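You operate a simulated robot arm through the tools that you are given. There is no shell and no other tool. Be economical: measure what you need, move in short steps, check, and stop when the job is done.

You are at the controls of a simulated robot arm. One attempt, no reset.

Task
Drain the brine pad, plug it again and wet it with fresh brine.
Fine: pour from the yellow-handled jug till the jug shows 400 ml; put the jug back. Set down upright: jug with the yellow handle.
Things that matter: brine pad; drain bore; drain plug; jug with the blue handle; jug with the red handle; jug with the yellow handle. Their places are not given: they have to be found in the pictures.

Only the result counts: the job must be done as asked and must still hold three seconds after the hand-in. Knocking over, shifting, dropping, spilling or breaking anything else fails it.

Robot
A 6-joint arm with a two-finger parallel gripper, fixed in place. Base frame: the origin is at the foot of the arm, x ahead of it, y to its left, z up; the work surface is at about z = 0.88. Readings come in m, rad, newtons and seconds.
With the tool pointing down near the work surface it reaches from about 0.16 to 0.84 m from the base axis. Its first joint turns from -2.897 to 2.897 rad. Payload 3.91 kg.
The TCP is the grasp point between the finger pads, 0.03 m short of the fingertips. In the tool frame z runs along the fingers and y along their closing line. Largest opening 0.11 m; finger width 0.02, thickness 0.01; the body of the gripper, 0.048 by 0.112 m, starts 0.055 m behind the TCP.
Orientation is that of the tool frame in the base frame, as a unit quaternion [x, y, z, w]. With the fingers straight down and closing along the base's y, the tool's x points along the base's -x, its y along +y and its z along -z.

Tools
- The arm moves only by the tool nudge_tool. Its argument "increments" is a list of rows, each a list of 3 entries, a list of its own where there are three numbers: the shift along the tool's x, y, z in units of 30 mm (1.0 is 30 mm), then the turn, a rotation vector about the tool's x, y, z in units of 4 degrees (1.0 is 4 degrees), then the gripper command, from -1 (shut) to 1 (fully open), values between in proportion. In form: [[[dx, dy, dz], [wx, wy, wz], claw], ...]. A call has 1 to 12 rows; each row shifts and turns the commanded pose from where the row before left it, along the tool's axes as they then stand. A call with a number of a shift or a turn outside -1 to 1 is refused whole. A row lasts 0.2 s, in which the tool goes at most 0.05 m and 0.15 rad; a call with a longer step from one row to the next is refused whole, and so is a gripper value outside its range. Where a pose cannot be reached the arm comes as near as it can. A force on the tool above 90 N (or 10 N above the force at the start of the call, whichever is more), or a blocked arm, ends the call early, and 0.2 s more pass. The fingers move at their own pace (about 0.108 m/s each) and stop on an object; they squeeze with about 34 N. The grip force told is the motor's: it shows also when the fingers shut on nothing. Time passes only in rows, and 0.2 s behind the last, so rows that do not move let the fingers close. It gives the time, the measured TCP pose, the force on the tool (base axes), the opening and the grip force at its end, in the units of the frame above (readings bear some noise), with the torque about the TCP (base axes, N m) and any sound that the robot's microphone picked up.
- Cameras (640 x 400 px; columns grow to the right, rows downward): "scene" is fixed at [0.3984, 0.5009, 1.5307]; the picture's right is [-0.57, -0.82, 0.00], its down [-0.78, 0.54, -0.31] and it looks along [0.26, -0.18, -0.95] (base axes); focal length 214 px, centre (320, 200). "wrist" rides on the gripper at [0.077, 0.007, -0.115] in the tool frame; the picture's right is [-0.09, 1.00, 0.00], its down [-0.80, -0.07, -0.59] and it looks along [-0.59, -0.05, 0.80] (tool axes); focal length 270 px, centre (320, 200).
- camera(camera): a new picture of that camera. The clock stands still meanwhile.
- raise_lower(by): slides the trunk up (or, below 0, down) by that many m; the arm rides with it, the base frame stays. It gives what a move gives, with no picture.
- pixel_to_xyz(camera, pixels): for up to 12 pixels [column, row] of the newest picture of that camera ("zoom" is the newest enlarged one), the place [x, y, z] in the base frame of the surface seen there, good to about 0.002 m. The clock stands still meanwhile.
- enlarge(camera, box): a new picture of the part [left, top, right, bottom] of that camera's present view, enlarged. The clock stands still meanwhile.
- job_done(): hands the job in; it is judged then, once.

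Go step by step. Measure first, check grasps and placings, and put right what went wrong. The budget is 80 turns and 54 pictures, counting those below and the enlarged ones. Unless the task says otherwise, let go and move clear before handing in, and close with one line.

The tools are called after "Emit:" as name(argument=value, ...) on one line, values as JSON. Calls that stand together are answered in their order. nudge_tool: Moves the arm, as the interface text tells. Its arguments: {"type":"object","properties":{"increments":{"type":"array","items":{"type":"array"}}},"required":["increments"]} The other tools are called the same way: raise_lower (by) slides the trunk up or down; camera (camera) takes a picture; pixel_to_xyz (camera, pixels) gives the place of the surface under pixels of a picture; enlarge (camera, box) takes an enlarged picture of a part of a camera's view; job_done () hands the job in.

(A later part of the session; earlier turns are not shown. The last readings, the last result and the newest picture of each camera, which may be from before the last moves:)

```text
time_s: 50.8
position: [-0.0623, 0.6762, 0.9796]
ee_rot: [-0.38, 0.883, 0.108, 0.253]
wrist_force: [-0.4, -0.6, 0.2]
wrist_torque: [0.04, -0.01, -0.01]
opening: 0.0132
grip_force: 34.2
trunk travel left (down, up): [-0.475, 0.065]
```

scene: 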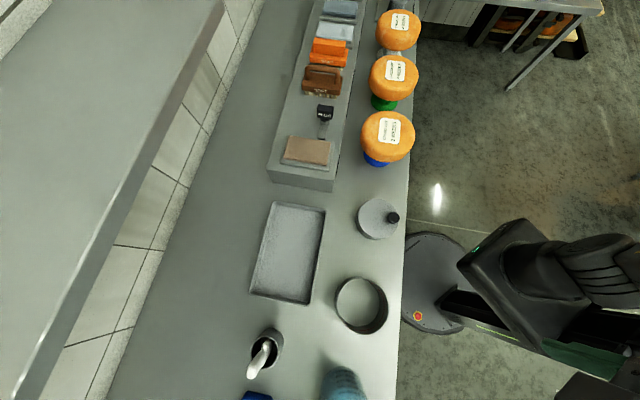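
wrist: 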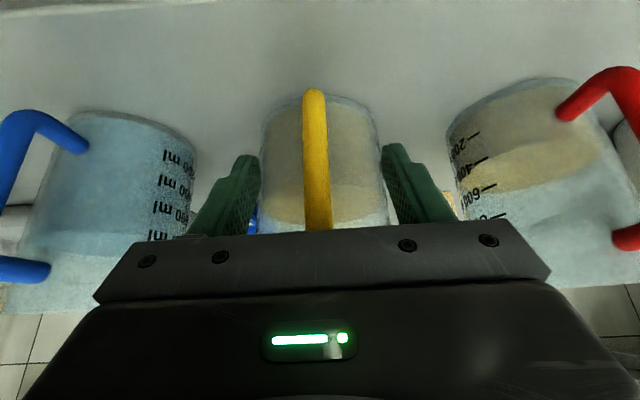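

Gripped at 0.0132 m. Lift 2 cm slowly along world up and check for slip.

Emit:
nudge_tool(increments=[[[-0.07, 0, -0.113], [0, 0, 0], -1], [[-0.07, 0, -0.113], [0, 0, 0], -1], [[-0.105, 0, -0.17], [0, 0, 0], -1], [[-0.105, 0, -0.17], [0, 0, 0], -1], [[0, 0, 0], [0, 0, 0], -1], [[0, 0, 0], [0, 0, 0], -1]])

Emit:
camera(camera="wrist")

```text
time_s: 52.2
position: [-0.0619, 0.6773, 1.0005]
ee_rot: [-0.379, 0.883, 0.109, 0.253]
wrist_force: [0.5, -0.6, -7.5]
wrist_torque: [-0.49, 0.5, 0.01]
opening: 0.0134
grip_force: 34.2
trunk travel left (down, up): [-0.475, 0.065]
```

```text
22 pictures are left
```

wrist: 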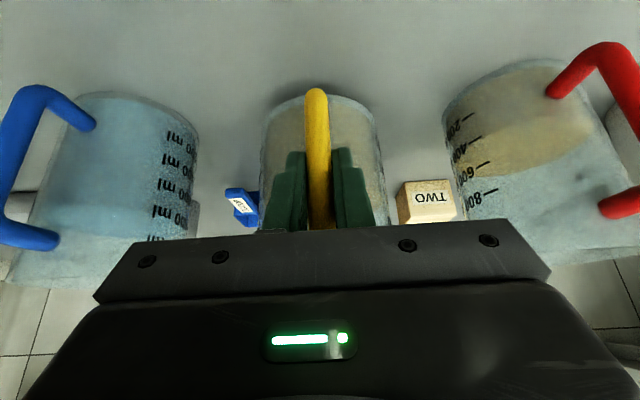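

Held firmly: 7.5 N, no rotation. Raise 0.22 m before the carry.

Emit:
nudge_tool(increments=[[[-0.243, 0, -0.389], [0, 0, 0], -1], [[-0.485, 0, -0.778], [0, 0, 0], -1], [[-0.485, 0, -0.778], [0, 0, 0], -1], [[-0.485, 0, -0.778], [0, 0, 0], -1], [[-0.485, 0, -0.778], [0, 0, 0], -1], [[-0.485, 0, -0.778], [0, 0, 0], -1], [[-0.485, 0, -0.778], [0, 0, 0], -1], [[-0.485, 0, -0.778], [0, 0, 0], -1], [[-0.243, 0, -0.389], [0, 0, 0], -1], [[0, 0, 0], [0, 0, 0], -1]])

Emit:
nudge_tool(increments=[[[-0.073, -0.49, 0.045], [0, 0, 0], -1], [[-0.146, -0.98, 0.091], [0, 0, 0], -1], [[-0.146, -0.98, 0.091], [0, 0, 0], -1], [[-0.146, -0.98, 0.091], [0, 0, 0], -1], [[-0.146, -0.98, 0.091], [0, 0, 0], -1], [[-0.146, -0.98, 0.091], [0, 0, 0], -1], [[-0.146, -0.98, 0.091], [0, 0, 0], -1], [[-0.146, -0.98, 0.091], [0, 0, 0], -1], [[-0.146, -0.98, 0.091], [0, 0, 0], -1], [[-0.146, -0.98, 0.091], [0, 0, 0], -1], [[-0.146, -0.98, 0.091], [0, 0, 0], -1], [[-0.073, -0.49, 0.045], [0, 0, 0], -1]])

Emit:
camera(camera="wrist")

```text
time_s: 54.4
position: [-0.0601, 0.6779, 1.2198]
ee_rot: [-0.379, 0.884, 0.108, 0.253]
wrist_force: [0.1, -0.3, -7.8]
wrist_torque: [-0.47, 0.46, -0.03]
opening: 0.0134
grip_force: 33.8
trunk travel left (down, up): [-0.475, 0.065]
```

```text
time_s: 57.0
position: [0.2125, 0.4944, 1.2213]
ee_rot: [-0.38, 0.883, 0.108, 0.253]
wrist_force: [0.4, -0.4, -7.8]
wrist_torque: [-0.46, 0.43, 0.03]
opening: 0.0134
grip_force: 34.5
trunk travel left (down, up): [-0.475, 0.065]
```

```text
21 pictures are left
```

wrist: 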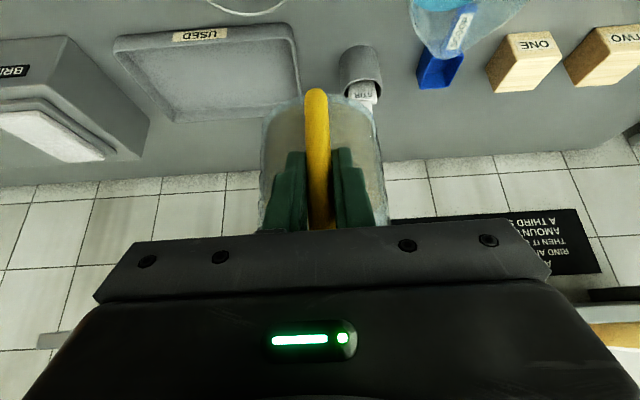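

Stable. Continue to the pour position.

Emit:
nudge_tool(increments=[[[-0.073, -0.49, 0.045], [0, 0, 0], -1], [[-0.144, -0.976, 0.09], [0, 0, 0], -1], [[-0.144, -0.976, 0.09], [0, 0, 0], -1], [[-0.144, -0.976, 0.09], [0, 0, 0], -1], [[-0.144, -0.976, 0.09], [0, 0, 0], -1], [[-0.144, -0.976, 0.09], [0, 0, 0], -1], [[-0.144, -0.976, 0.09], [0, 0, 0], -1], [[-0.144, -0.976, 0.09], [0, 0, 0], -1], [[-0.144, -0.976, 0.09], [0, 0, 0], -1], [[-0.144, -0.976, 0.09], [0, 0, 0], -1], [[-0.144, -0.976, 0.09], [0, 0, 0], -1], [[-0.073, -0.49, 0.045], [0, 0, 0], -1]])

Emit:
nudge_tool(increments=[[[-0.144, -0.9, 0.09], [0, 0, 0], -1], [[-0.144, -0.9, 0.09], [0, 0, 0], -1], [[-0.144, -0.9, 0.09], [0, 0, 0], -1], [[-0.144, -0.9, 0.09], [0, 0, 0], -1], [[0, 0, 0], [0, 0, 0], -1], [[0, 0, 0], [0, 0, 0], -1]])

Emit:
camera(camera="wrist")

Emit:
camera(camera="scene")

```text
time_s: 59.6
position: [0.486, 0.3124, 1.2202]
ee_rot: [-0.38, 0.883, 0.109, 0.253]
wrist_force: [0.3, 0.3, -7.1]
wrist_torque: [-0.45, 0.47, -0.02]
opening: 0.0132
grip_force: 33.7
trunk travel left (down, up): [-0.475, 0.065]
```

```text
time_s: 61.0
position: [0.5785, 0.2539, 1.2186]
ee_rot: [-0.38, 0.883, 0.109, 0.252]
wrist_force: [-0.1, -0.1, -7.4]
wrist_torque: [-0.46, 0.48, 0.03]
opening: 0.0133
grip_force: 34.5
trunk travel left (down, up): [-0.475, 0.065]
```

```text
20 pictures are left
```

wrist: 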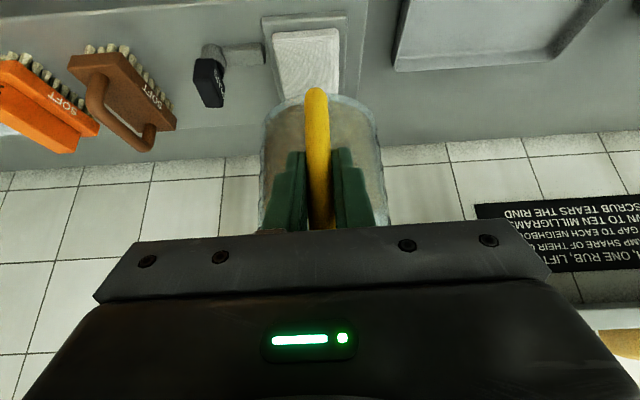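

```text
19 pictures are left
```

scene: 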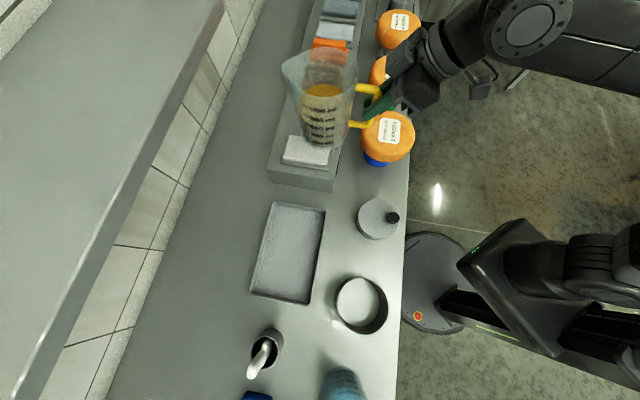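

Scene shows the spout at (285,70) over the far side of the pad's block, facing away from the handle as wanted. Fine-align (8 mm sideways, 24 mm down), then tilt 44° toward pouring.

Emit:
nudge_tool(increments=[[[0.42, -0.26, 0.68], [0, 0, 0], -1], [[0, 0, 0], [0, 1, 0], -1], [[0, 0, 0], [0, 1, 0], -1], [[0, 0, 0], [0, 1, 0], -1], [[0, 0, 0], [0, 1, 0], -1], [[0, 0, 0], [0, 1, 0], -1], [[0, 0, 0], [0, 1, 0], -1], [[0, 0, 0], [0, 1, 0], -1], [[0, 0, 0], [0, 1, 0], -1], [[0, 0, 0], [0, 1, 0], -1], [[0, 0, 0], [0, 1, 0], -1], [[0, 0, 0], [0, 1, 0], -1]])

Emit:
enlarge(camera="scene", box=[240, 30, 440, 210])

```text
time_s: 63.6
position: [0.5839, 0.2479, 1.1965]
ee_rot: [-0.392, 0.914, -0.042, -0.096]
wrist_force: [-0.4, 0.5, -7.2]
wrist_torque: [-0.16, 0.16, 0.01]
opening: 0.0133
grip_force: 33.7
trunk travel left (down, up): [-0.475, 0.065]
```

```text
2.22 times, centred on (340, 120) of scene
```

zoom: 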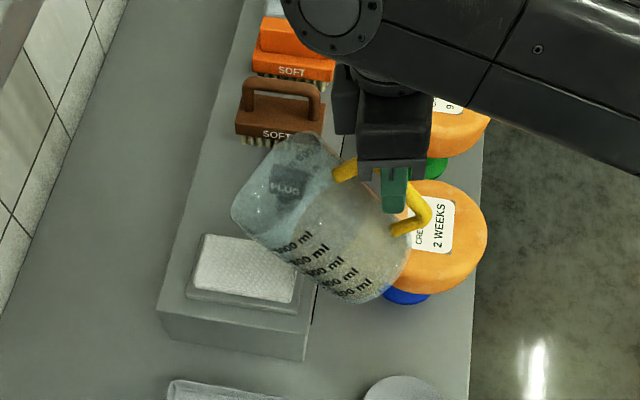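

Check spout lip position relative to the pad.

Emit:
pixel_to_xyz(camera="zoom", pixels=[[233, 208], [240, 225], [250, 178], [290, 140], [262, 242], [205, 240], [298, 262], [195, 290], [288, 302], [300, 210], [310, 140]])

```text
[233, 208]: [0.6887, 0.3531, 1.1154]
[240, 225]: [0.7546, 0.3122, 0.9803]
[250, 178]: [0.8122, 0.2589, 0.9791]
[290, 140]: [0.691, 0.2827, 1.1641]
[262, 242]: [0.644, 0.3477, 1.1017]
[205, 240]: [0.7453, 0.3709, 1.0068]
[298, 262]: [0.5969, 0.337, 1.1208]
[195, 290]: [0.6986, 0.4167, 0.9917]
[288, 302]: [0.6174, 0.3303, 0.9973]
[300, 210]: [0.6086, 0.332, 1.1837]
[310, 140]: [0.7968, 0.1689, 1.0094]
```

Lip is over the pad centre (0.689,0.353). Continue tilting slowly to 54°.

Emit:
nudge_tool(increments=[[[0, 0, 0], [0, 0.5, 0], -1], [[0, 0, 0], [0, 0.5, 0], -1], [[0, 0, 0], [0, 0.5, 0], -1], [[0, 0, 0], [0, 0.5, 0], -1], [[0, 0, 0], [0, 0.5, 0], -1], [[0, 0, 0], [0, 0, 0], -1], [[0, 0, 0], [0, 0, 0], -1]])

Emit:
enlarge(camera="scene", box=[240, 30, 440, 210])

```text
time_s: 65.2
position: [0.5759, 0.2434, 1.186]
ee_rot: [-0.388, 0.902, -0.075, -0.174]
wrist_force: [-0.2, 0.3, -6.8]
wrist_torque: [-0.08, 0.11, 0.02]
opening: 0.013
grip_force: 33.6
out of reach, approached as far as the arm can: row 4, 5
trunk travel left (down, up): [-0.475, 0.065]
```

```text
2.22 times, centred on (340, 120) of scene
```

zoom: 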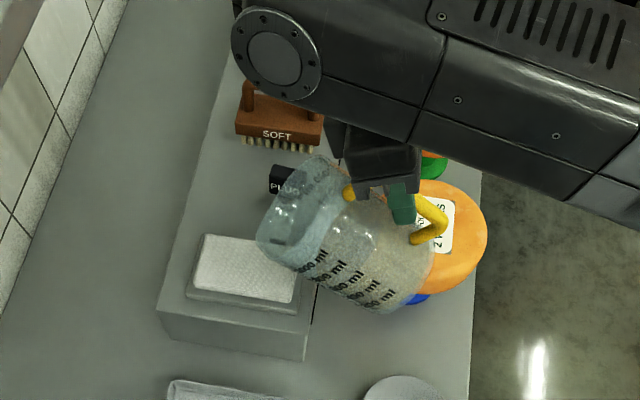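

Tilt reached 53.8° but reach is limiting (position slid ~1 cm). I'll check the arm's height margin, to consider lowering the trunk for more reach.

Emit:
pixel_to_xyz(camera="zoom", pixels=[[275, 50], [400, 60], [520, 110], [620, 120], [345, 120], [258, 240], [262, 225], [245, 270]])

Emit:
camera(camera="scene")

```text
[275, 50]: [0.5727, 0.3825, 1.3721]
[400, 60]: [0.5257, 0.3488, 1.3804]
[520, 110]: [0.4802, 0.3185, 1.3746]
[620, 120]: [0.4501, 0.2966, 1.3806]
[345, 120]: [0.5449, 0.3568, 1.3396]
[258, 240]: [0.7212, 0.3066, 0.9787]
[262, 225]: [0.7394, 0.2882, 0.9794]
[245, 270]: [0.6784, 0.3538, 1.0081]
```

```text
16 pictures are left
```

scene: 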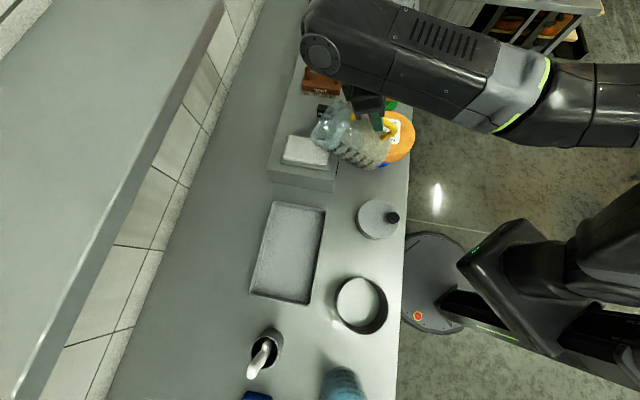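

Reach improves at lower arm height relative to the shoulder, so raising the trunk will help. Untilt a little, then raise the trunk 0.06 m.

Emit:
nudge_tool(increments=[[[0, 0, 0], [0, -1, 0], -1], [[0, 0, 0], [0, -1, 0], -1], [[0, 0, 0], [0, -1, 0], -1], [[0, 0, 0], [0, 0, 0], -1]])

Emit:
raise_lower(by=0.06)

```text
time_s: 66.2
position: [0.576, 0.2433, 1.185]
ee_rot: [-0.393, 0.915, -0.034, -0.079]
wrist_force: [0.1, 0.3, -7.2]
wrist_torque: [-0.21, 0.25, -0.02]
opening: 0.0134
grip_force: 34.3
trunk travel left (down, up): [-0.475, 0.065]
```

```text
time_s: 67.2
position: [0.5767, 0.2426, 1.2442]
ee_rot: [-0.393, 0.915, -0.035, -0.081]
wrist_force: [-0.1, -0.8, -8.3]
wrist_torque: [-0.17, 0.22, 0.03]
opening: 0.0135
grip_force: 34.2
trunk travel left (down, up): [-0.535, 0.005]
```

Move back to the pour point (down 54 mm, forward 9 mm), then tilt to 54° again.

Emit:
nudge_tool(increments=[[[-0.2, -0.02, 0.58], [0, 0, 0], -1], [[-0.2, -0.02, 0.57], [0, 0, 0], -1], [[-0.2, -0.01, 0.57], [0, 0, 0], -1], [[0, 0, 0], [0, 1, 0], -1], [[0, 0, 0], [0, 1, 0], -1], [[0, 0, 0], [0, 1, 0], -1], [[0, 0, 0], [0, 0, 0], -1]])

```text
time_s: 68.8
position: [0.5827, 0.2487, 1.1913]
ee_rot: [-0.388, 0.902, -0.076, -0.176]
wrist_force: [0.6, 0.0, -6.8]
wrist_torque: [-0.12, 0.13, -0.02]
opening: 0.0133
grip_force: 34.1
trunk travel left (down, up): [-0.535, 0.005]
```

Reach is fine now at 54°. Tilt on in small steps and watch.

Emit:
nudge_tool(increments=[[[0, 0, 0], [0, 0.25, 0], -1], [[0, 0, 0], [0, 0.25, 0], -1], [[0, 0, 0], [0, 0, 0], -1], [[0, 0, 0], [0, 0, 0], -1], [[0, 0, 0], [0, 0, 0], -1]])

Emit:
enlarge(camera="scene", box=[240, 30, 440, 210])

```text
time_s: 70.0
position: [0.5834, 0.2482, 1.192]
ee_rot: [-0.387, 0.899, -0.082, -0.19]
wrist_force: [1.1, 0.1, -7.2]
wrist_torque: [-0.11, 0.09, 0.0]
opening: 0.0137
grip_force: 34.4
trunk travel left (down, up): [-0.535, 0.005]
```

```text
2.22 times, centred on (340, 120) of scene
```

zoom: 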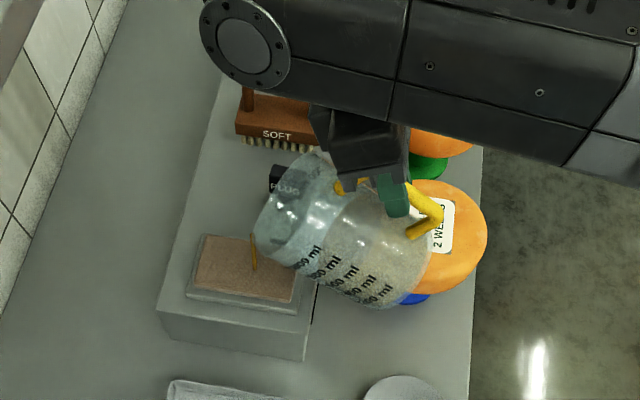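

Stream (255,255) lands on the pad, which is wetting. Hold and watch the weight.

Emit:
nudge_tool(increments=[[[0, 0, 0], [0, 0, 0], -1], [[0, 0, 0], [0, 0, 0], -1], [[0, 0, 0], [0, 0, 0], -1], [[0, 0, 0], [0, 0, 0], -1], [[0, 0, 0], [0, 0, 0], -1], [[0, 0, 0], [0, 0, 0], -1]])

Emit:
enlarge(camera="scene", box=[240, 70, 380, 200])

```text
time_s: 71.4
position: [0.5828, 0.2491, 1.1908]
ee_rot: [-0.386, 0.899, -0.081, -0.191]
wrist_force: [-0.4, 0.6, -7.0]
wrist_torque: [-0.06, 0.12, 0.0]
opening: 0.0129
grip_force: 33.8
trunk travel left (down, up): [-0.535, 0.005]
```

```text
3.08 times, centred on (310, 135) of scene
```

zoom: 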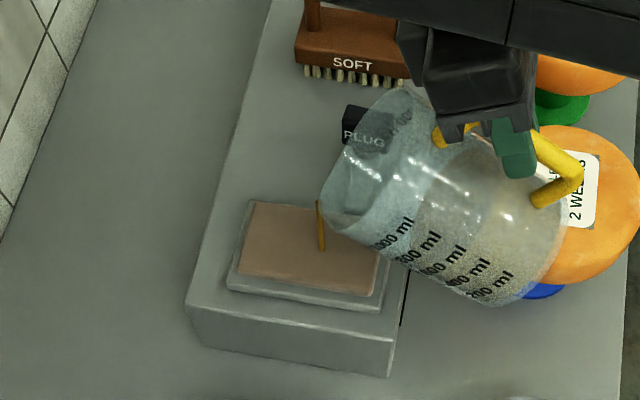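

Thin steady stream, ~7.0 N. Tilt 2° more and hold.

Emit:
nudge_tool(increments=[[[0, 0, 0], [0, 0.25, 0], -1], [[0, 0, 0], [0, 0.25, 0], -1], [[0, 0, 0], [0, 0, 0], -1], [[0, 0, 0], [0, 0, 0], -1], [[0, 0, 0], [0, 0, 0], -1], [[0, 0, 0], [0, 0, 0], -1], [[0, 0, 0], [0, 0, 0], -1], [[0, 0, 0], [0, 0, 0], -1]])

Emit:
nudge_tool(increments=[[[0, 0, 0], [0, 0, 0], -1], [[0, 0, 0], [0, 0, 0], -1]])

Emit:
enlarge(camera="scene", box=[240, 70, 380, 200])

```text
time_s: 73.2
position: [0.5812, 0.2477, 1.1897]
ee_rot: [-0.385, 0.895, -0.089, -0.206]
wrist_force: [-0.3, -0.3, -6.7]
wrist_torque: [-0.03, 0.1, 0.02]
opening: 0.0133
grip_force: 33.9
trunk travel left (down, up): [-0.535, 0.005]
```

```text
time_s: 73.8
position: [0.5834, 0.2484, 1.1917]
ee_rot: [-0.384, 0.896, -0.088, -0.206]
wrist_force: [0.2, 0.2, -5.9]
wrist_torque: [-0.09, 0.07, -0.04]
opening: 0.0134
grip_force: 34.4
trunk travel left (down, up): [-0.535, 0.005]
```

```text
3.08 times, centred on (310, 135) of scene
```

zoom: 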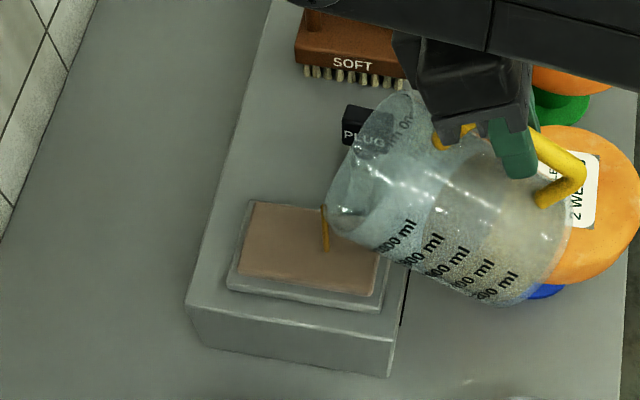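

Weight is now ~6.3 N (from 7.5), so about half poured. I'll upright the jug to read the level accurately.

Emit:
nudge_tool(increments=[[[0, 0, 0], [0, -1, 0], -1], [[0, 0, 0], [0, -1, 0], -1], [[0, 0, 0], [0, -1, 0], -1], [[0, 0, 0], [0, -1, 0], -1], [[0, 0, 0], [0, -1, 0], -1], [[0, 0, 0], [0, -1, 0], -1], [[0, 0, 0], [0, -1, 0], -1], [[0, 0, 0], [0, -1, 0], -1], [[0, 0, 0], [0, -1, 0], -1], [[0, 0, 0], [0, -1, 0], -1], [[0, 0, 0], [0, -1, 0], -1], [[0, 0, 0], [0, -1, 0], -1]])

Emit:
nudge_tool(increments=[[[0, 0, 0], [0, -1, 0], -1], [[0, 0, 0], [0, -1, 0], -1], [[0, 0, 0], [0, -0.45, 0], -1], [[0, 0, 0], [0, 0, 0], -1], [[0, 0, 0], [0, 0, 0], -1]])

Emit:
enlarge(camera="scene", box=[250, 30, 410, 170])

Emit:
enlarge(camera="wrist", box=[240, 70, 400, 240])

```text
time_s: 76.4
position: [0.582, 0.2489, 1.1906]
ee_rot: [-0.387, 0.902, 0.075, 0.176]
wrist_force: [0.7, -0.1, -6.6]
wrist_torque: [-0.4, 0.35, 0.0]
opening: 0.0135
grip_force: 33.9
trunk travel left (down, up): [-0.535, 0.005]
```

```text
time_s: 77.6
position: [0.5834, 0.2486, 1.1906]
ee_rot: [-0.379, 0.884, 0.108, 0.252]
wrist_force: [-0.2, 0.2, -5.6]
wrist_torque: [-0.41, 0.4, 0.01]
opening: 0.013
grip_force: 33.5
trunk travel left (down, up): [-0.535, 0.005]
```

```text
2.86 times, centred on (330, 100) of scene
```

zoom: 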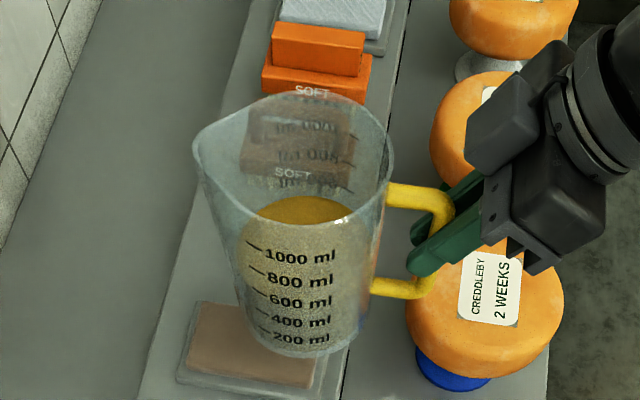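

```text
2.35 times, centred on (320, 155) of wrist
```

zoom: 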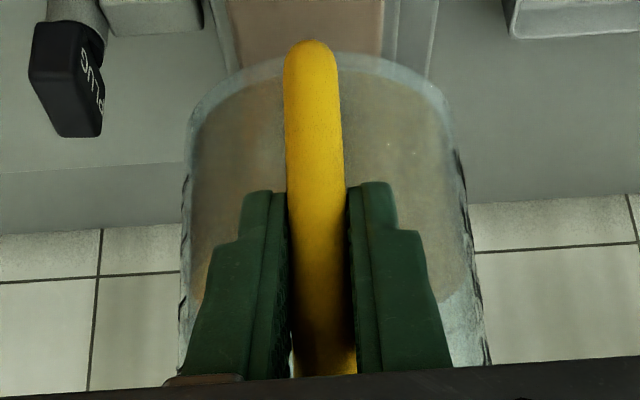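

Measure the surface height in a fresh scene zoom.

Emit:
enlarge(camera="scene", box=[295, 70, 375, 160])

Emit:
pixel_to_xyz(camera="zoom", pixels=[[250, 160], [290, 150], [220, 170], [330, 160], [300, 165], [270, 170]])

```text
4.44 times, centred on (335, 115) of scene
```

zoom: 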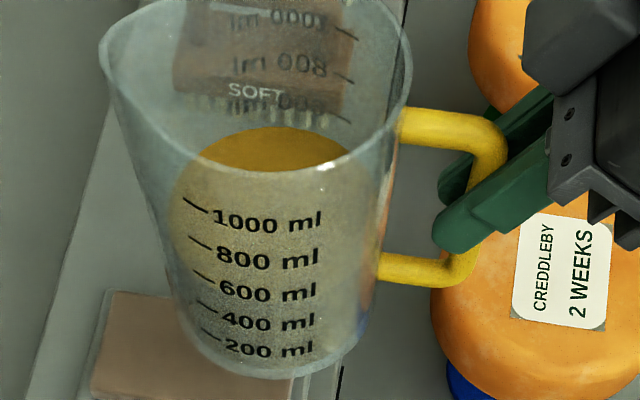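

```text
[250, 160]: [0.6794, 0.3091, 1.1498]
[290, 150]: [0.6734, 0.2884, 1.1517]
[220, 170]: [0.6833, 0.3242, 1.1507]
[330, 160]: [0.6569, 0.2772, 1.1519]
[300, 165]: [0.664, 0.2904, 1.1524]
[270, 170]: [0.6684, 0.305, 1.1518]
```

Surface is 39.5 mm below the TCP (was ~21 at 600 ml). Measure the marks to calibrate.

Emit:
pixel_to_xyz(camera="zoom", pixels=[[196, 205], [201, 242], [205, 276], [208, 308], [212, 335], [190, 201], [195, 238], [198, 272], [203, 304], [206, 331], [265, 220], [265, 320]])

```text
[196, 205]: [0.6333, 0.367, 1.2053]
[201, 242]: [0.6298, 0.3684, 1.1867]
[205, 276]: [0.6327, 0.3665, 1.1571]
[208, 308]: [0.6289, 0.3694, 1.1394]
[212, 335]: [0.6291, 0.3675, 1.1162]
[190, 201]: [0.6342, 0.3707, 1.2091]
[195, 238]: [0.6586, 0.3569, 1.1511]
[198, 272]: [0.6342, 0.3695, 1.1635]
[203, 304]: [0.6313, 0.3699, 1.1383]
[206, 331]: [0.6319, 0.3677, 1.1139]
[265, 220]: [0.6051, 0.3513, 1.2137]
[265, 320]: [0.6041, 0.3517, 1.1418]
```

Calibrating: ticks are 23.0 mm per 200 ml, 400 at z=1.138; surface 1.1514 means ≈515 ml now. I need ~115 ml more; pour again in a timed step, then recheck.

Emit:
nudge_tool(increments=[[[0, 0, 0], [0, 1, 0], -1], [[0, 0, 0], [0, 1, 0], -1], [[0, 0, 0], [0, 1, 0], -1], [[0, 0, 0], [0, 1, 0], -1], [[0, 0, 0], [0, 1, 0], -1], [[0, 0, 0], [0, 1, 0], -1], [[0, 0, 0], [0, 1, 0], -1], [[0, 0, 0], [0, 1, 0], -1], [[0, 0, 0], [0, 1, 0], -1], [[0, 0, 0], [0, 1, 0], -1], [[0, 0, 0], [0, 1, 0], -1], [[0, 0, 0], [0, 1, 0], -1]])

Emit:
nudge_tool(increments=[[[0, 0, 0], [0, 1, 0], -1], [[0, 0, 0], [0, 1, 0], -1], [[0, 0, 0], [0, 0.6, 0], -1], [[0, 0, 0], [0, 0.2, 0], -1], [[0, 0, 0], [0, 0, 0], -1], [[0, 0, 0], [0, 0, 0], -1], [[0, 0, 0], [0, 0, 0], -1], [[0, 0, 0], [0, 0, 0], -1]])

Emit:
enlarge(camera="scene", box=[240, 70, 380, 200])

```text
time_s: 80.2
position: [0.5829, 0.249, 1.1905]
ee_rot: [-0.391, 0.909, -0.056, -0.13]
wrist_force: [0.0, -0.2, -6.0]
wrist_torque: [-0.13, 0.1, 0.0]
opening: 0.0132
grip_force: 34.7
trunk travel left (down, up): [-0.535, 0.005]
```

```text
time_s: 82.0
position: [0.5826, 0.2481, 1.1904]
ee_rot: [-0.383, 0.893, -0.093, -0.218]
wrist_force: [-0.1, -0.6, -6.4]
wrist_torque: [-0.03, 0.07, 0.01]
opening: 0.0135
grip_force: 33.9
trunk travel left (down, up): [-0.535, 0.005]
```

```text
3.08 times, centred on (310, 135) of scene
```

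zoom: 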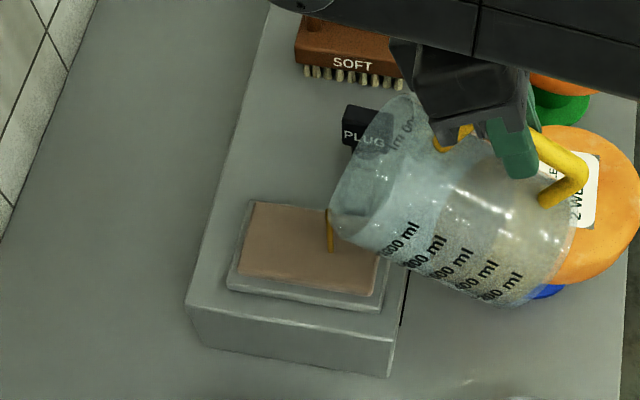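

Flowing onto the pad. Hold 0.6 s more, then upright.

Emit:
nudge_tool(increments=[[[0, 0, 0], [0, 0, 0], -1], [[0, 0, 0], [0, 0, 0], -1], [[0, 0, 0], [0, -1, 0], -1], [[0, 0, 0], [0, -1, 0], -1], [[0, 0, 0], [0, -1, 0], -1], [[0, 0, 0], [0, -1, 0], -1], [[0, 0, 0], [0, -1, 0], -1], [[0, 0, 0], [0, -1, 0], -1], [[0, 0, 0], [0, -1, 0], -1], [[0, 0, 0], [0, -1, 0], -1], [[0, 0, 0], [0, -1, 0], -1], [[0, 0, 0], [0, -1, 0], -1]])

Emit:
nudge_tool(increments=[[[0, 0, 0], [0, -1, 0], -1], [[0, 0, 0], [0, -1, 0], -1], [[0, 0, 0], [0, -1, 0], -1], [[0, 0, 0], [0, -1, 0], -1], [[0, 0, 0], [0, -0.8, 0], -1], [[0, 0, 0], [0, 0, 0], -1], [[0, 0, 0], [0, 0, 0], -1]])

Emit:
enlarge(camera="scene", box=[295, 70, 375, 160])

Emit:
pixel_to_xyz(camera="zoom", pixels=[[250, 160], [290, 150], [220, 170], [330, 160], [300, 165], [270, 170], [280, 155], [260, 150], [310, 158], [240, 165]])

```text
time_s: 84.6
position: [0.5835, 0.2475, 1.1905]
ee_rot: [-0.392, 0.913, 0.043, 0.101]
wrist_force: [0.6, 0.1, -5.2]
wrist_torque: [-0.34, 0.27, 0.01]
opening: 0.0131
grip_force: 34.3
trunk travel left (down, up): [-0.535, 0.005]
```

```text
time_s: 86.2
position: [0.5832, 0.2488, 1.1903]
ee_rot: [-0.38, 0.884, 0.109, 0.251]
wrist_force: [-0.4, 0.2, -5.6]
wrist_torque: [-0.36, 0.38, 0.02]
opening: 0.0132
grip_force: 33.6
trunk travel left (down, up): [-0.535, 0.005]
```

```text
4.44 times, centred on (335, 115) of scene
```

zoom: 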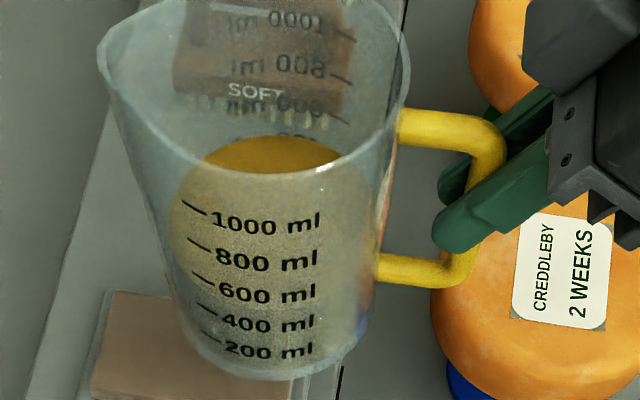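

```text
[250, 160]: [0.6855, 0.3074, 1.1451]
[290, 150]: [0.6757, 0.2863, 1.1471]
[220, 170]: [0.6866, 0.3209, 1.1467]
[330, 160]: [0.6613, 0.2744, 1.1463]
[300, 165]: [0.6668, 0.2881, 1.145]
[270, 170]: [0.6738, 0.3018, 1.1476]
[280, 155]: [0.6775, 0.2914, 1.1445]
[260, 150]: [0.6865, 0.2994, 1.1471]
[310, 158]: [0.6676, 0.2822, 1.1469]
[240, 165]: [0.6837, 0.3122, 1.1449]
```

Surface now z≈1.146. The far-wall scale visible through the mouth gives a direct check; measure its ticks.

Emit:
enlarge(camera="scene", box=[310, 65, 360, 120])

Emit:
pixel_to_xyz(camera="zoom", pixels=[[372, 89], [370, 158], [368, 225], [330, 80], [330, 150], [330, 212], [300, 245], [250, 250], [300, 275], [360, 262], [340, 265], [250, 300]])

```text
7.27 times, centred on (335, 92) of scene
```

zoom: 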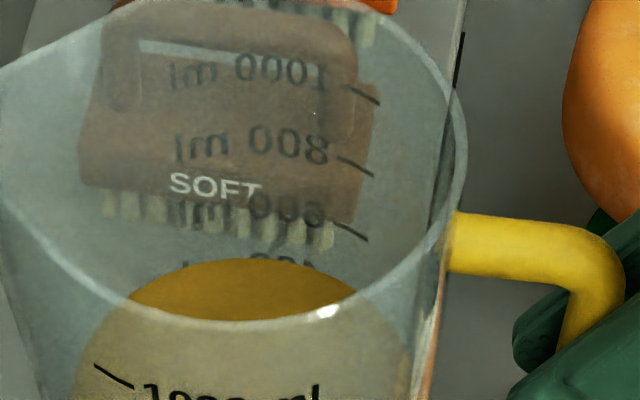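

```text
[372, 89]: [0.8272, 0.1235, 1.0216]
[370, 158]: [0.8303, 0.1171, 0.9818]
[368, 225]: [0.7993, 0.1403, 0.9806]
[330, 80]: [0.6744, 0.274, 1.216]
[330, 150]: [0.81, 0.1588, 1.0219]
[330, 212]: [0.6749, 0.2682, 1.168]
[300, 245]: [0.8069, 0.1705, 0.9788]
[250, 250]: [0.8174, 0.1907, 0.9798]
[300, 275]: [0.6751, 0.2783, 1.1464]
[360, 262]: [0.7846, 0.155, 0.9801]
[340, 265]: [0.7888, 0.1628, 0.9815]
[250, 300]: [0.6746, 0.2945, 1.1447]
```

Estimates differ (405–470), so I'll zoom tightly on the front scale and sample ticks to pin down the 400 mark.

Emit:
enlarge(camera="scene", box=[300, 108, 350, 158])

```text
8.00 times, centred on (325, 133) of scene
```

zoom: 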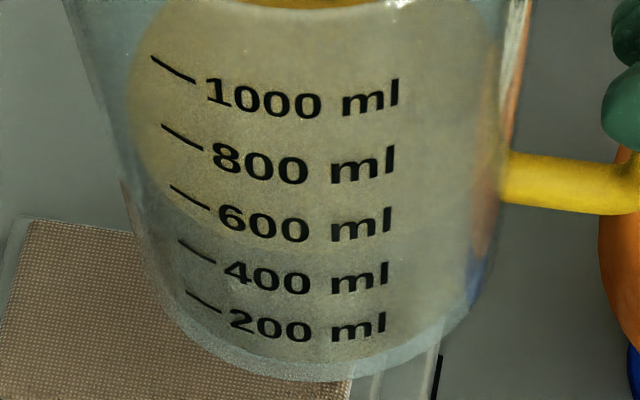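

The transparent wall isn't hit except at ink, so I can find the pixel where the liquid surface meets the front wall; sample a column in the gap x≈327 and ticks.

Emit:
pixel_to_xyz(camera="zoom", pixels=[[322, 210], [322, 225], [322, 235], [322, 245], [322, 255], [322, 265], [322, 275], [322, 290], [322, 310], [322, 330], [322, 350], [322, 375]])

Emit:
pixel_to_xyz(camera="zoom", pixels=[[295, 105], [300, 165], [300, 230], [300, 282], [300, 333], [346, 103], [343, 170], [341, 222], [340, 277], [338, 327], [195, 247], [185, 193]])

```text
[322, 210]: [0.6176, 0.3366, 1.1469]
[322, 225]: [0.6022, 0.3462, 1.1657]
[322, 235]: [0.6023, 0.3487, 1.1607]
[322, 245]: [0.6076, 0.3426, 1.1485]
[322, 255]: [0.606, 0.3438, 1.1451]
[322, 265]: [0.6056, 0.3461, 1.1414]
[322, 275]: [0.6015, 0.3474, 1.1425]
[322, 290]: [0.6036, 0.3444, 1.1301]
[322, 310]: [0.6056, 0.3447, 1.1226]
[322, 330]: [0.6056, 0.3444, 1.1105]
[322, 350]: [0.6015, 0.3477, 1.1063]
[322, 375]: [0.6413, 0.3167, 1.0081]
```

```text
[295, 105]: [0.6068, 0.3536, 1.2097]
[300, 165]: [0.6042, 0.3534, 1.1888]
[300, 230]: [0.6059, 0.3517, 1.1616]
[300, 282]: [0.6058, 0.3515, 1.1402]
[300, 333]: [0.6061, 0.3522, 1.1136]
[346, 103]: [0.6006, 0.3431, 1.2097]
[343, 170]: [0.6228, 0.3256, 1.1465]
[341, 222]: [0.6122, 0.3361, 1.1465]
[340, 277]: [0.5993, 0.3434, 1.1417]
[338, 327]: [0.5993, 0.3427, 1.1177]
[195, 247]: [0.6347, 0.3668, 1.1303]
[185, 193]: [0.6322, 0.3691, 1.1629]
```

Combining tick and surface measurements: 400 mark z≈1.138, 600≈1.162, surface 1.146 → ≈455 ml. Pour another ~55 ml: similar dwell at ~61°.

Emit:
nudge_tool(increments=[[[0, 0, 0], [0, 1, 0], -1], [[0, 0, 0], [0, 1, 0], -1], [[0, 0, 0], [0, 1, 0], -1], [[0, 0, 0], [0, 1, 0], -1], [[0, 0, 0], [0, 1, 0], -1], [[0, 0, 0], [0, 1, 0], -1], [[0, 0, 0], [0, 1, 0], -1], [[0, 0, 0], [0, 1, 0], -1], [[0, 0, 0], [0, 1, 0], -1], [[0, 0, 0], [0, 1, 0], -1], [[0, 0, 0], [0, 1, 0], -1], [[0, 0, 0], [0, 1, 0], -1]])

Emit:
nudge_tool(increments=[[[0, 0, 0], [0, 1, 0], -1], [[0, 0, 0], [0, 1, 0], -1], [[0, 0, 0], [0, 1, 0], -1], [[0, 0, 0], [0, 0.25, 0], -1], [[0, 0, 0], [0, 0, 0], -1], [[0, 0, 0], [0, 0, 0], -1], [[0, 0, 0], [0, 0, 0], -1], [[0, 0, 0], [0, 0, 0], -1], [[0, 0, 0], [0, 0, 0], -1], [[0, 0, 0], [0, 0, 0], -1]])

Emit:
nudge_tool(increments=[[[0, 0, 0], [0, -1, 0], -1], [[0, 0, 0], [0, -1, 0], -1], [[0, 0, 0], [0, -1, 0], -1], [[0, 0, 0], [0, -1, 0], -1], [[0, 0, 0], [0, -1, 0], -1], [[0, 0, 0], [0, -1, 0], -1], [[0, 0, 0], [0, -1, 0], -1], [[0, 0, 0], [0, -1, 0], -1], [[0, 0, 0], [0, -1, 0], -1], [[0, 0, 0], [0, -1, 0], -1], [[0, 0, 0], [0, -1, 0], -1], [[0, 0, 0], [0, -1, 0], -1]])

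Emit:
nudge_tool(increments=[[[0, 0, 0], [0, -1, 0], -1], [[0, 0, 0], [0, -1, 0], -1], [[0, 0, 0], [0, -1, 0], -1], [[0, 0, 0], [0, -0.25, 0], -1], [[0, 0, 0], [0, 0, 0], -1], [[0, 0, 0], [0, 0, 0], -1]])

Emit:
enlarge(camera="scene", box=[295, 70, 375, 160])

Emit:
pixel_to_xyz(camera="zoom", pixels=[[250, 160], [290, 152], [220, 170], [330, 162], [300, 165], [270, 170], [280, 157], [265, 155], [310, 160], [240, 165]])

```text
time_s: 88.8
position: [0.5831, 0.2498, 1.1899]
ee_rot: [-0.391, 0.909, -0.056, -0.13]
wrist_force: [0.2, 0.0, -6.5]
wrist_torque: [-0.11, 0.14, -0.01]
opening: 0.0135
grip_force: 34.0
trunk travel left (down, up): [-0.535, 0.005]
```

```text
time_s: 91.0
position: [0.5776, 0.2457, 1.1849]
ee_rot: [-0.382, 0.89, -0.099, -0.229]
wrist_force: [-0.4, -0.5, -6.1]
wrist_torque: [-0.01, 0.03, -0.02]
opening: 0.0133
grip_force: 34.1
out of reach, approached as far as the arm can: row 4
trunk travel left (down, up): [-0.535, 0.005]
```

```text
time_s: 93.6
position: [0.5788, 0.2454, 1.1863]
ee_rot: [-0.389, 0.906, 0.065, 0.151]
wrist_force: [-0.7, 0.2, -5.8]
wrist_torque: [-0.3, 0.27, 0.01]
opening: 0.0135
grip_force: 34.6
trunk travel left (down, up): [-0.535, 0.005]
```

```text
time_s: 95.0
position: [0.5786, 0.2453, 1.1861]
ee_rot: [-0.379, 0.884, 0.108, 0.252]
wrist_force: [-1.0, -0.2, -6.2]
wrist_torque: [-0.38, 0.33, 0.01]
opening: 0.0132
grip_force: 34.4
trunk travel left (down, up): [-0.535, 0.005]
```

```text
4.44 times, centred on (335, 115) of scene
```

zoom: 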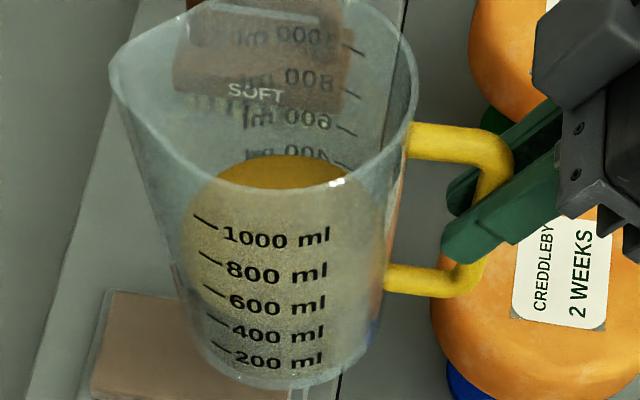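

```text
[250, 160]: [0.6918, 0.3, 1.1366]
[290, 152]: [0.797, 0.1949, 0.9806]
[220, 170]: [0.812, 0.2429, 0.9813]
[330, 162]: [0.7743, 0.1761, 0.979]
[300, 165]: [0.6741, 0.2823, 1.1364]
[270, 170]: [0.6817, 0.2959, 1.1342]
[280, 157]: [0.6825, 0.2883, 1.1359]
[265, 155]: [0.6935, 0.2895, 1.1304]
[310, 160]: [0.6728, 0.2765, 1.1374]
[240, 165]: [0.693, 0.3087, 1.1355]
```

Surface is now ~2 mm above the 400 mark estimate (≈415 ml). Take a tight look at the far-wall 400 tick at the surface edge.

Emit:
enlarge(camera="scene", box=[320, 85, 350, 115])

Emit:
pixel_to_xyz(camera="zoom", pixels=[[250, 250], [300, 250], [220, 250], [350, 265], [280, 240], [320, 245], [260, 270], [300, 275], [200, 260], [340, 255]])

```text
13.33 times, centred on (335, 100) of scene
```

zoom: 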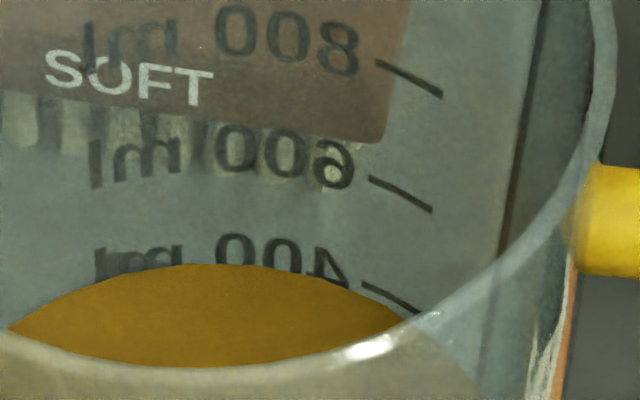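

```text
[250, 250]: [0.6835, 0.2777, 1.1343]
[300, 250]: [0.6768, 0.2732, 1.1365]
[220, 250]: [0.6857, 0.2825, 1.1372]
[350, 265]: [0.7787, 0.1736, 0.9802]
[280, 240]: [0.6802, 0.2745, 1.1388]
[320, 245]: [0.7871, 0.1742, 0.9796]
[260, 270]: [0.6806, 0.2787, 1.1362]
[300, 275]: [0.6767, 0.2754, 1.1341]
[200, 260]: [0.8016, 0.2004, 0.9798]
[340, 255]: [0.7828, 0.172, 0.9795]
```

Directly visible: the far 400 tick (362–420, 282–313) sits right at the surface edge. One last free check: z of that tick.

Emit:
pixel_to_xyz(camera="zoom", pixels=[[375, 289], [390, 297], [402, 303], [382, 293], [385, 188], [400, 195], [415, 202], [392, 70], [410, 78], [300, 300], [350, 300], [250, 330]])

```text
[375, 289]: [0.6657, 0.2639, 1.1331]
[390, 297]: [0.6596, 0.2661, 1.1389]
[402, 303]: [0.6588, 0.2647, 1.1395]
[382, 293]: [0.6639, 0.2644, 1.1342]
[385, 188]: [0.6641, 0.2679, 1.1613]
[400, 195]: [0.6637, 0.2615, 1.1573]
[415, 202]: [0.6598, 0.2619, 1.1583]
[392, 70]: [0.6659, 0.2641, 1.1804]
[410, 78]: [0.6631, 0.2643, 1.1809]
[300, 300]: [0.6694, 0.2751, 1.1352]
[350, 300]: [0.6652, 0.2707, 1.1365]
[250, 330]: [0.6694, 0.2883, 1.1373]
```

The 400 tick z=1.1364 equals the surface z=1.136: jug shows 400 ml. Now carry it back: raise, then reverse the path.

Emit:
nudge_tool(increments=[[[-0.31, 0, -0.5], [0, 0, 0], -1], [[-0.31, 0, -0.5], [0, 0, 0], -1], [[0.07, 0.49, -0.044], [0, 0, 0], -1], [[0.141, 0.977, -0.088], [0, 0, 0], -1], [[0.141, 0.977, -0.088], [0, 0, 0], -1], [[0.141, 0.977, -0.088], [0, 0, 0], -1], [[0.141, 0.977, -0.088], [0, 0, 0], -1], [[0.141, 0.977, -0.088], [0, 0, 0], -1], [[0.141, 0.977, -0.088], [0, 0, 0], -1], [[0.141, 0.977, -0.088], [0, 0, 0], -1], [[0.141, 0.977, -0.088], [0, 0, 0], -1], [[0.07, 0.49, -0.044], [0, 0, 0], -1]])

Emit:
nudge_tool(increments=[[[0.07, 0.49, -0.044], [0, 0, 0], -1], [[0.141, 0.977, -0.088], [0, 0, 0], -1], [[0.141, 0.977, -0.088], [0, 0, 0], -1], [[0.141, 0.977, -0.088], [0, 0, 0], -1], [[0.141, 0.977, -0.088], [0, 0, 0], -1], [[0.141, 0.977, -0.088], [0, 0, 0], -1], [[0.141, 0.977, -0.088], [0, 0, 0], -1], [[0.141, 0.977, -0.088], [0, 0, 0], -1], [[0.141, 0.977, -0.088], [0, 0, 0], -1], [[0.141, 0.977, -0.088], [0, 0, 0], -1], [[0.141, 0.977, -0.088], [0, 0, 0], -1], [[0.07, 0.49, -0.044], [0, 0, 0], -1]])

```text
time_s: 97.6
position: [0.3557, 0.3939, 1.2204]
ee_rot: [-0.38, 0.884, 0.108, 0.252]
wrist_force: [0.6, 0.3, -5.0]
wrist_torque: [-0.41, 0.37, -0.01]
opening: 0.0135
grip_force: 33.9
trunk travel left (down, up): [-0.535, 0.005]
```

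```text
time_s: 100.2
position: [0.0864, 0.5773, 1.2212]
ee_rot: [-0.379, 0.884, 0.108, 0.251]
wrist_force: [0.9, -0.1, -6.1]
wrist_torque: [-0.36, 0.37, 0.0]
opening: 0.0133
grip_force: 34.2
trunk travel left (down, up): [-0.535, 0.005]
```

Emit:
nudge_tool(increments=[[[0.072, 0.488, -0.045], [0, 0, 0], -1], [[0.144, 0.977, -0.09], [0, 0, 0], -1], [[0.144, 0.977, -0.09], [0, 0, 0], -1], [[0.144, 0.977, -0.09], [0, 0, 0], -1], [[0.144, 0.977, -0.09], [0, 0, 0], -1], [[0.144, 0.977, -0.09], [0, 0, 0], -1], [[0.072, 0.488, -0.045], [0, 0, 0], -1], [[0, 0, 0], [0, 0, 0], -1], [[0, 0, 0], [0, 0, 0], -1]])

```text
time_s: 102.2
position: [-0.0639, 0.6773, 1.2201]
ee_rot: [-0.379, 0.884, 0.107, 0.252]
wrist_force: [0.7, 0.9, -5.7]
wrist_torque: [-0.38, 0.36, 0.01]
opening: 0.0131
grip_force: 33.9
trunk travel left (down, up): [-0.535, 0.005]
```

Above the original spot. Lower to ~5 mm above the surface.

Emit:
nudge_tool(increments=[[[0.26, -0.05, 0.416], [0, 0, 0], -1], [[0.518, 0, 0.832], [0, 0, 0], -1], [[0.518, 0, 0.832], [0, 0, 0], -1], [[0.518, 0, 0.832], [0, 0, 0], -1], [[0.518, 0, 0.832], [0, 0, 0], -1], [[0.518, 0, 0.832], [0, 0, 0], -1], [[0.518, 0, 0.832], [0, 0, 0], -1], [[0.36, 0, 0.582], [0, 0, 0], -1], [[0.26, 0, 0.416], [0, 0, 0], -1], [[0.13, 0, 0.21], [0, 0, 0], -1], [[0, 0, 0], [0, 0, 0], -1]])

Emit:
camera(camera="wrist")

```text
time_s: 104.6
position: [-0.0624, 0.6739, 0.9885]
ee_rot: [-0.38, 0.883, 0.109, 0.251]
wrist_force: [0.7, 1.0, 4.3]
wrist_torque: [0.75, -0.66, 0.06]
opening: 0.013
grip_force: 34.1
trunk travel left (down, up): [-0.535, 0.005]
```

```text
3 pictures are left
```

wrist: 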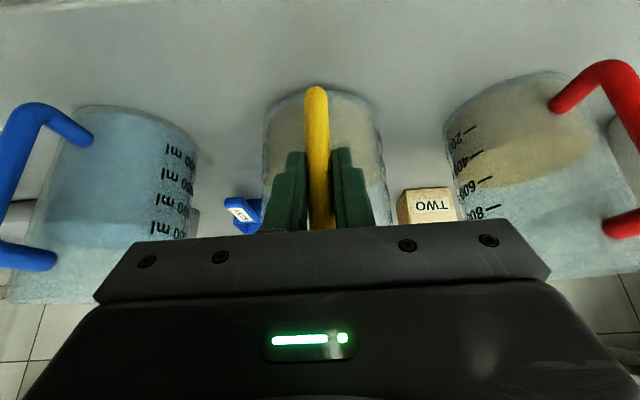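

Front bottom edge touched early (torque reversed): the jug pitched ~3.5° forward in the grip. Untilt by 3.4° and lower the remaining mm gently.

Emit:
nudge_tool(increments=[[[0, 0, 0], [0, -0.45, 0], -1], [[0, 0, 0], [0, -0.4, 0], -1], [[0, 0, 0], [0, 0, 0], -1]])

```text
time_s: 105.4
position: [-0.0627, 0.6746, 0.9858]
ee_rot: [-0.376, 0.876, 0.118, 0.278]
wrist_force: [0.6, 0.0, -5.1]
wrist_torque: [-0.36, 0.36, -0.01]
opening: 0.0133
grip_force: 34.3
trunk travel left (down, up): [-0.535, 0.005]
```

Hanging free and level. Lower the last ~6 mm in small steps.

Emit:
nudge_tool(increments=[[[-0.02, 0.03, 0.08], [0, 0, 0], -1], [[0.035, 0, 0.049], [0, 0, 0], -1], [[0.035, 0, 0.049], [0, 0, 0], -1], [[0.035, 0, 0.049], [0, 0, 0], -1], [[0, 0, 0], [0, 0, 0], -1]])

```text
time_s: 106.6
position: [-0.0615, 0.6769, 0.9808]
ee_rot: [-0.376, 0.876, 0.121, 0.278]
wrist_force: [0.8, 0.6, 3.1]
wrist_torque: [-0.02, -0.01, 0.02]
opening: 0.0132
grip_force: 34.5
trunk travel left (down, up): [-0.535, 0.005]
```

Resting on the base, torque ~0, z=0.981 as at pickup. Ease and open.

Emit:
nudge_tool(increments=[[[-0.02, 0, -0.03], [0, 0, 0], -1], [[0, 0, 0], [0, 0, 0], -0.5], [[0, 0, 0], [0, 0, 0], 0.3], [[0, 0, 0], [0, 0, 0], 0.3], [[0, 0, 0], [0, 0, 0], 0.3]])

Emit:
nudge_tool(increments=[[[0, 0, -0.6], [0, 0, 0], 0.3], [[0, 0, -1], [0, 0, 0], 0.3], [[0, 0, -1], [0, 0, 0], 0.3], [[0, 0, -1], [0, 0, 0], 0.3], [[0, 0, -1], [0, 0, 0], 0.3], [[0, 0, -0.5], [0, 0, 0], 0.3]])

Emit:
camera(camera="wrist")

Emit:
pixel_to_xyz(camera="wrist", pixels=[[318, 70], [320, 110], [321, 140], [322, 150], [300, 118], [345, 118]])

```text
time_s: 107.8
position: [-0.0607, 0.676, 0.9813]
ee_rot: [-0.376, 0.876, 0.119, 0.278]
wrist_force: [0.3, 0.3, -0.3]
wrist_torque: [0.0, -0.03, 0.0]
opening: 0.0711
grip_force: 0.0
trunk travel left (down, up): [-0.535, 0.005]
```

```text
time_s: 109.2
position: [-0.1224, 0.6113, 1.1062]
ee_rot: [-0.376, 0.876, 0.12, 0.278]
wrist_force: [1.0, 0.9, -0.9]
wrist_torque: [0.04, -0.02, -0.02]
opening: 0.0712
grip_force: 0.1
trunk travel left (down, up): [-0.535, 0.005]
```

```text
2 pictures are left
```

wrist: 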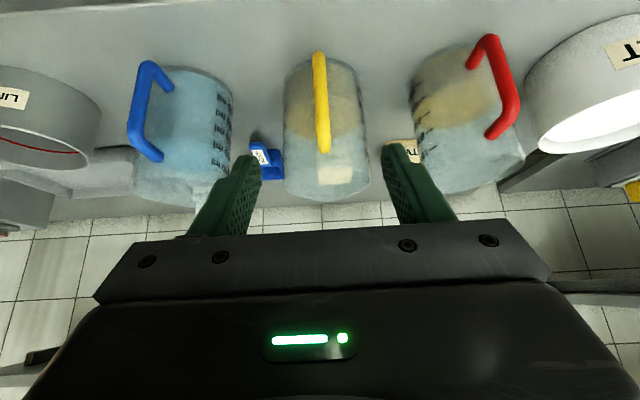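

```text
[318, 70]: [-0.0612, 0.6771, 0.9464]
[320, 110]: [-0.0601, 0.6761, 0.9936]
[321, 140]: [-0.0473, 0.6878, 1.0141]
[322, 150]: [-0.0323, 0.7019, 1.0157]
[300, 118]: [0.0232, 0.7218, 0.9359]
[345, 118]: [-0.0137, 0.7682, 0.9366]
```

Jug stands upright within ~5 mm of its old place. I'll return to the earlier level viewpoint to verify the reading against the ticks.

Emit:
nudge_tool(increments=[[[0.125, -0.951, -0.088], [0, 0, 0], 0.3], [[0.125, -0.951, -0.088], [0, 0, 0], 0.3], [[0.125, -0.951, -0.088], [0, 0, 0], 0.3], [[0.125, -0.951, -0.088], [0, 0, 0], 0.3], [[0.125, -0.951, -0.088], [0, 0, 0], 0.3], [[0.125, -0.951, -0.088], [0, 0, 0], 0.3], [[0.125, -0.951, -0.088], [0, 0, 0], 0.3]])

Emit:
nudge_tool(increments=[[[0, 0, 0], [-0.6, 0, -0.85], 0.3], [[0, 0, 0], [-0.6, 0, -0.85], 0.3], [[0, 0, 0], [-0.6, 0, -0.85], 0.3], [[0, 0, 0], [-0.6, 0, -0.85], 0.3], [[0, 0, 0], [-0.6, 0, -0.85], 0.3], [[0, 0, 0], [-0.6, 0, -0.85], 0.3], [[0, 0, 0], [-0.6, 0, -0.85], 0.3], [[0, 0, 0], [-0.6, 0, -0.85], 0.3], [[0, 0, 0], [-0.6, 0, -0.85], 0.3], [[0, 0, 0], [-0.6, 0, -0.85], 0.3], [[0, 0, 0], [0, -1, 0], 0.3]])

Emit:
enlarge(camera="wrist", box=[290, 80, 390, 200])

```text
time_s: 110.8
position: [0.0008, 0.451, 1.105]
ee_rot: [-0.377, 0.876, 0.12, 0.277]
wrist_force: [-0.4, -0.4, 0.5]
wrist_torque: [-0.03, -0.01, 0.01]
opening: 0.0714
grip_force: 0.0
trunk travel left (down, up): [-0.535, 0.005]
```

```text
time_s: 113.2
position: [0.0029, 0.4564, 1.1098]
ee_rot: [-0.657, 0.682, 0.22, 0.233]
wrist_force: [-0.7, -0.8, -0.3]
wrist_torque: [-0.01, -0.01, 0.01]
opening: 0.0716
grip_force: 0.0
out of reach, approached as far as the arm can: row 11
trunk travel left (down, up): [-0.535, 0.005]
```

```text
3.33 times, centred on (340, 140) of wrist
```

zoom: 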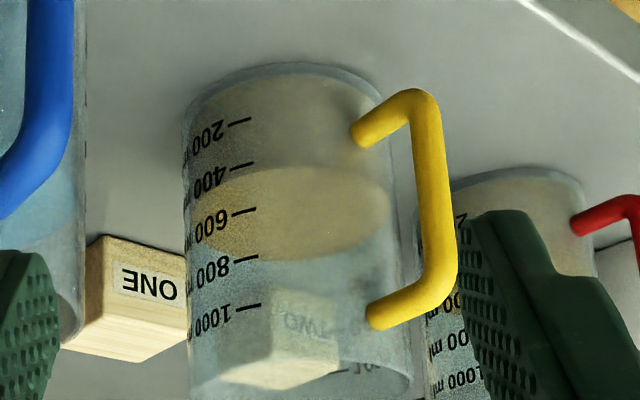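

Near edge of the surface passes about the 400 tick (243,166). Sample tick and surface heights for a final number.

Emit:
pixel_to_xyz(camera="zoom", pixels=[[236, 123], [246, 120], [238, 167], [248, 165], [238, 213], [250, 210], [240, 261], [252, 258], [243, 308], [256, 306], [232, 168], [232, 215]])

Emit:
pixel_to_xyz(camera="zoom", pixels=[[300, 200], [320, 215], [340, 200], [280, 220], [300, 235], [330, 185], [285, 190], [285, 180], [285, 172], [285, 166], [285, 160], [265, 172]])

```text
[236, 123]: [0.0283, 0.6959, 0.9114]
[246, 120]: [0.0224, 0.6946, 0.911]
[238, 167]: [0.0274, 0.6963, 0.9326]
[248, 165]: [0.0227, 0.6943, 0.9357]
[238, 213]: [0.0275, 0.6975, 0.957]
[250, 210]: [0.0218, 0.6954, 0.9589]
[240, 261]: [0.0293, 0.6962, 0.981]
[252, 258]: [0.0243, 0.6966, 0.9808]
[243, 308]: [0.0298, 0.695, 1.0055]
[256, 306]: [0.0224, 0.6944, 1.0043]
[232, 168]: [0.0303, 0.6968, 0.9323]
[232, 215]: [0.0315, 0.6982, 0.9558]
```

```text
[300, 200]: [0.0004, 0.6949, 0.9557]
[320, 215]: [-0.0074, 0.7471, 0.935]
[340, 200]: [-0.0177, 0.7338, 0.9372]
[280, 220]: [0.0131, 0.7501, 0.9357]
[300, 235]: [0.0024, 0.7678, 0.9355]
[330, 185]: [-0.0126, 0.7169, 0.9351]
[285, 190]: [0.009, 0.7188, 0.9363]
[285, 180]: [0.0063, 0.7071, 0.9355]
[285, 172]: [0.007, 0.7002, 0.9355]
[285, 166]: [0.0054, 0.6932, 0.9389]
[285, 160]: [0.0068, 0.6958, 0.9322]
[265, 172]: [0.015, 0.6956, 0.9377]
```

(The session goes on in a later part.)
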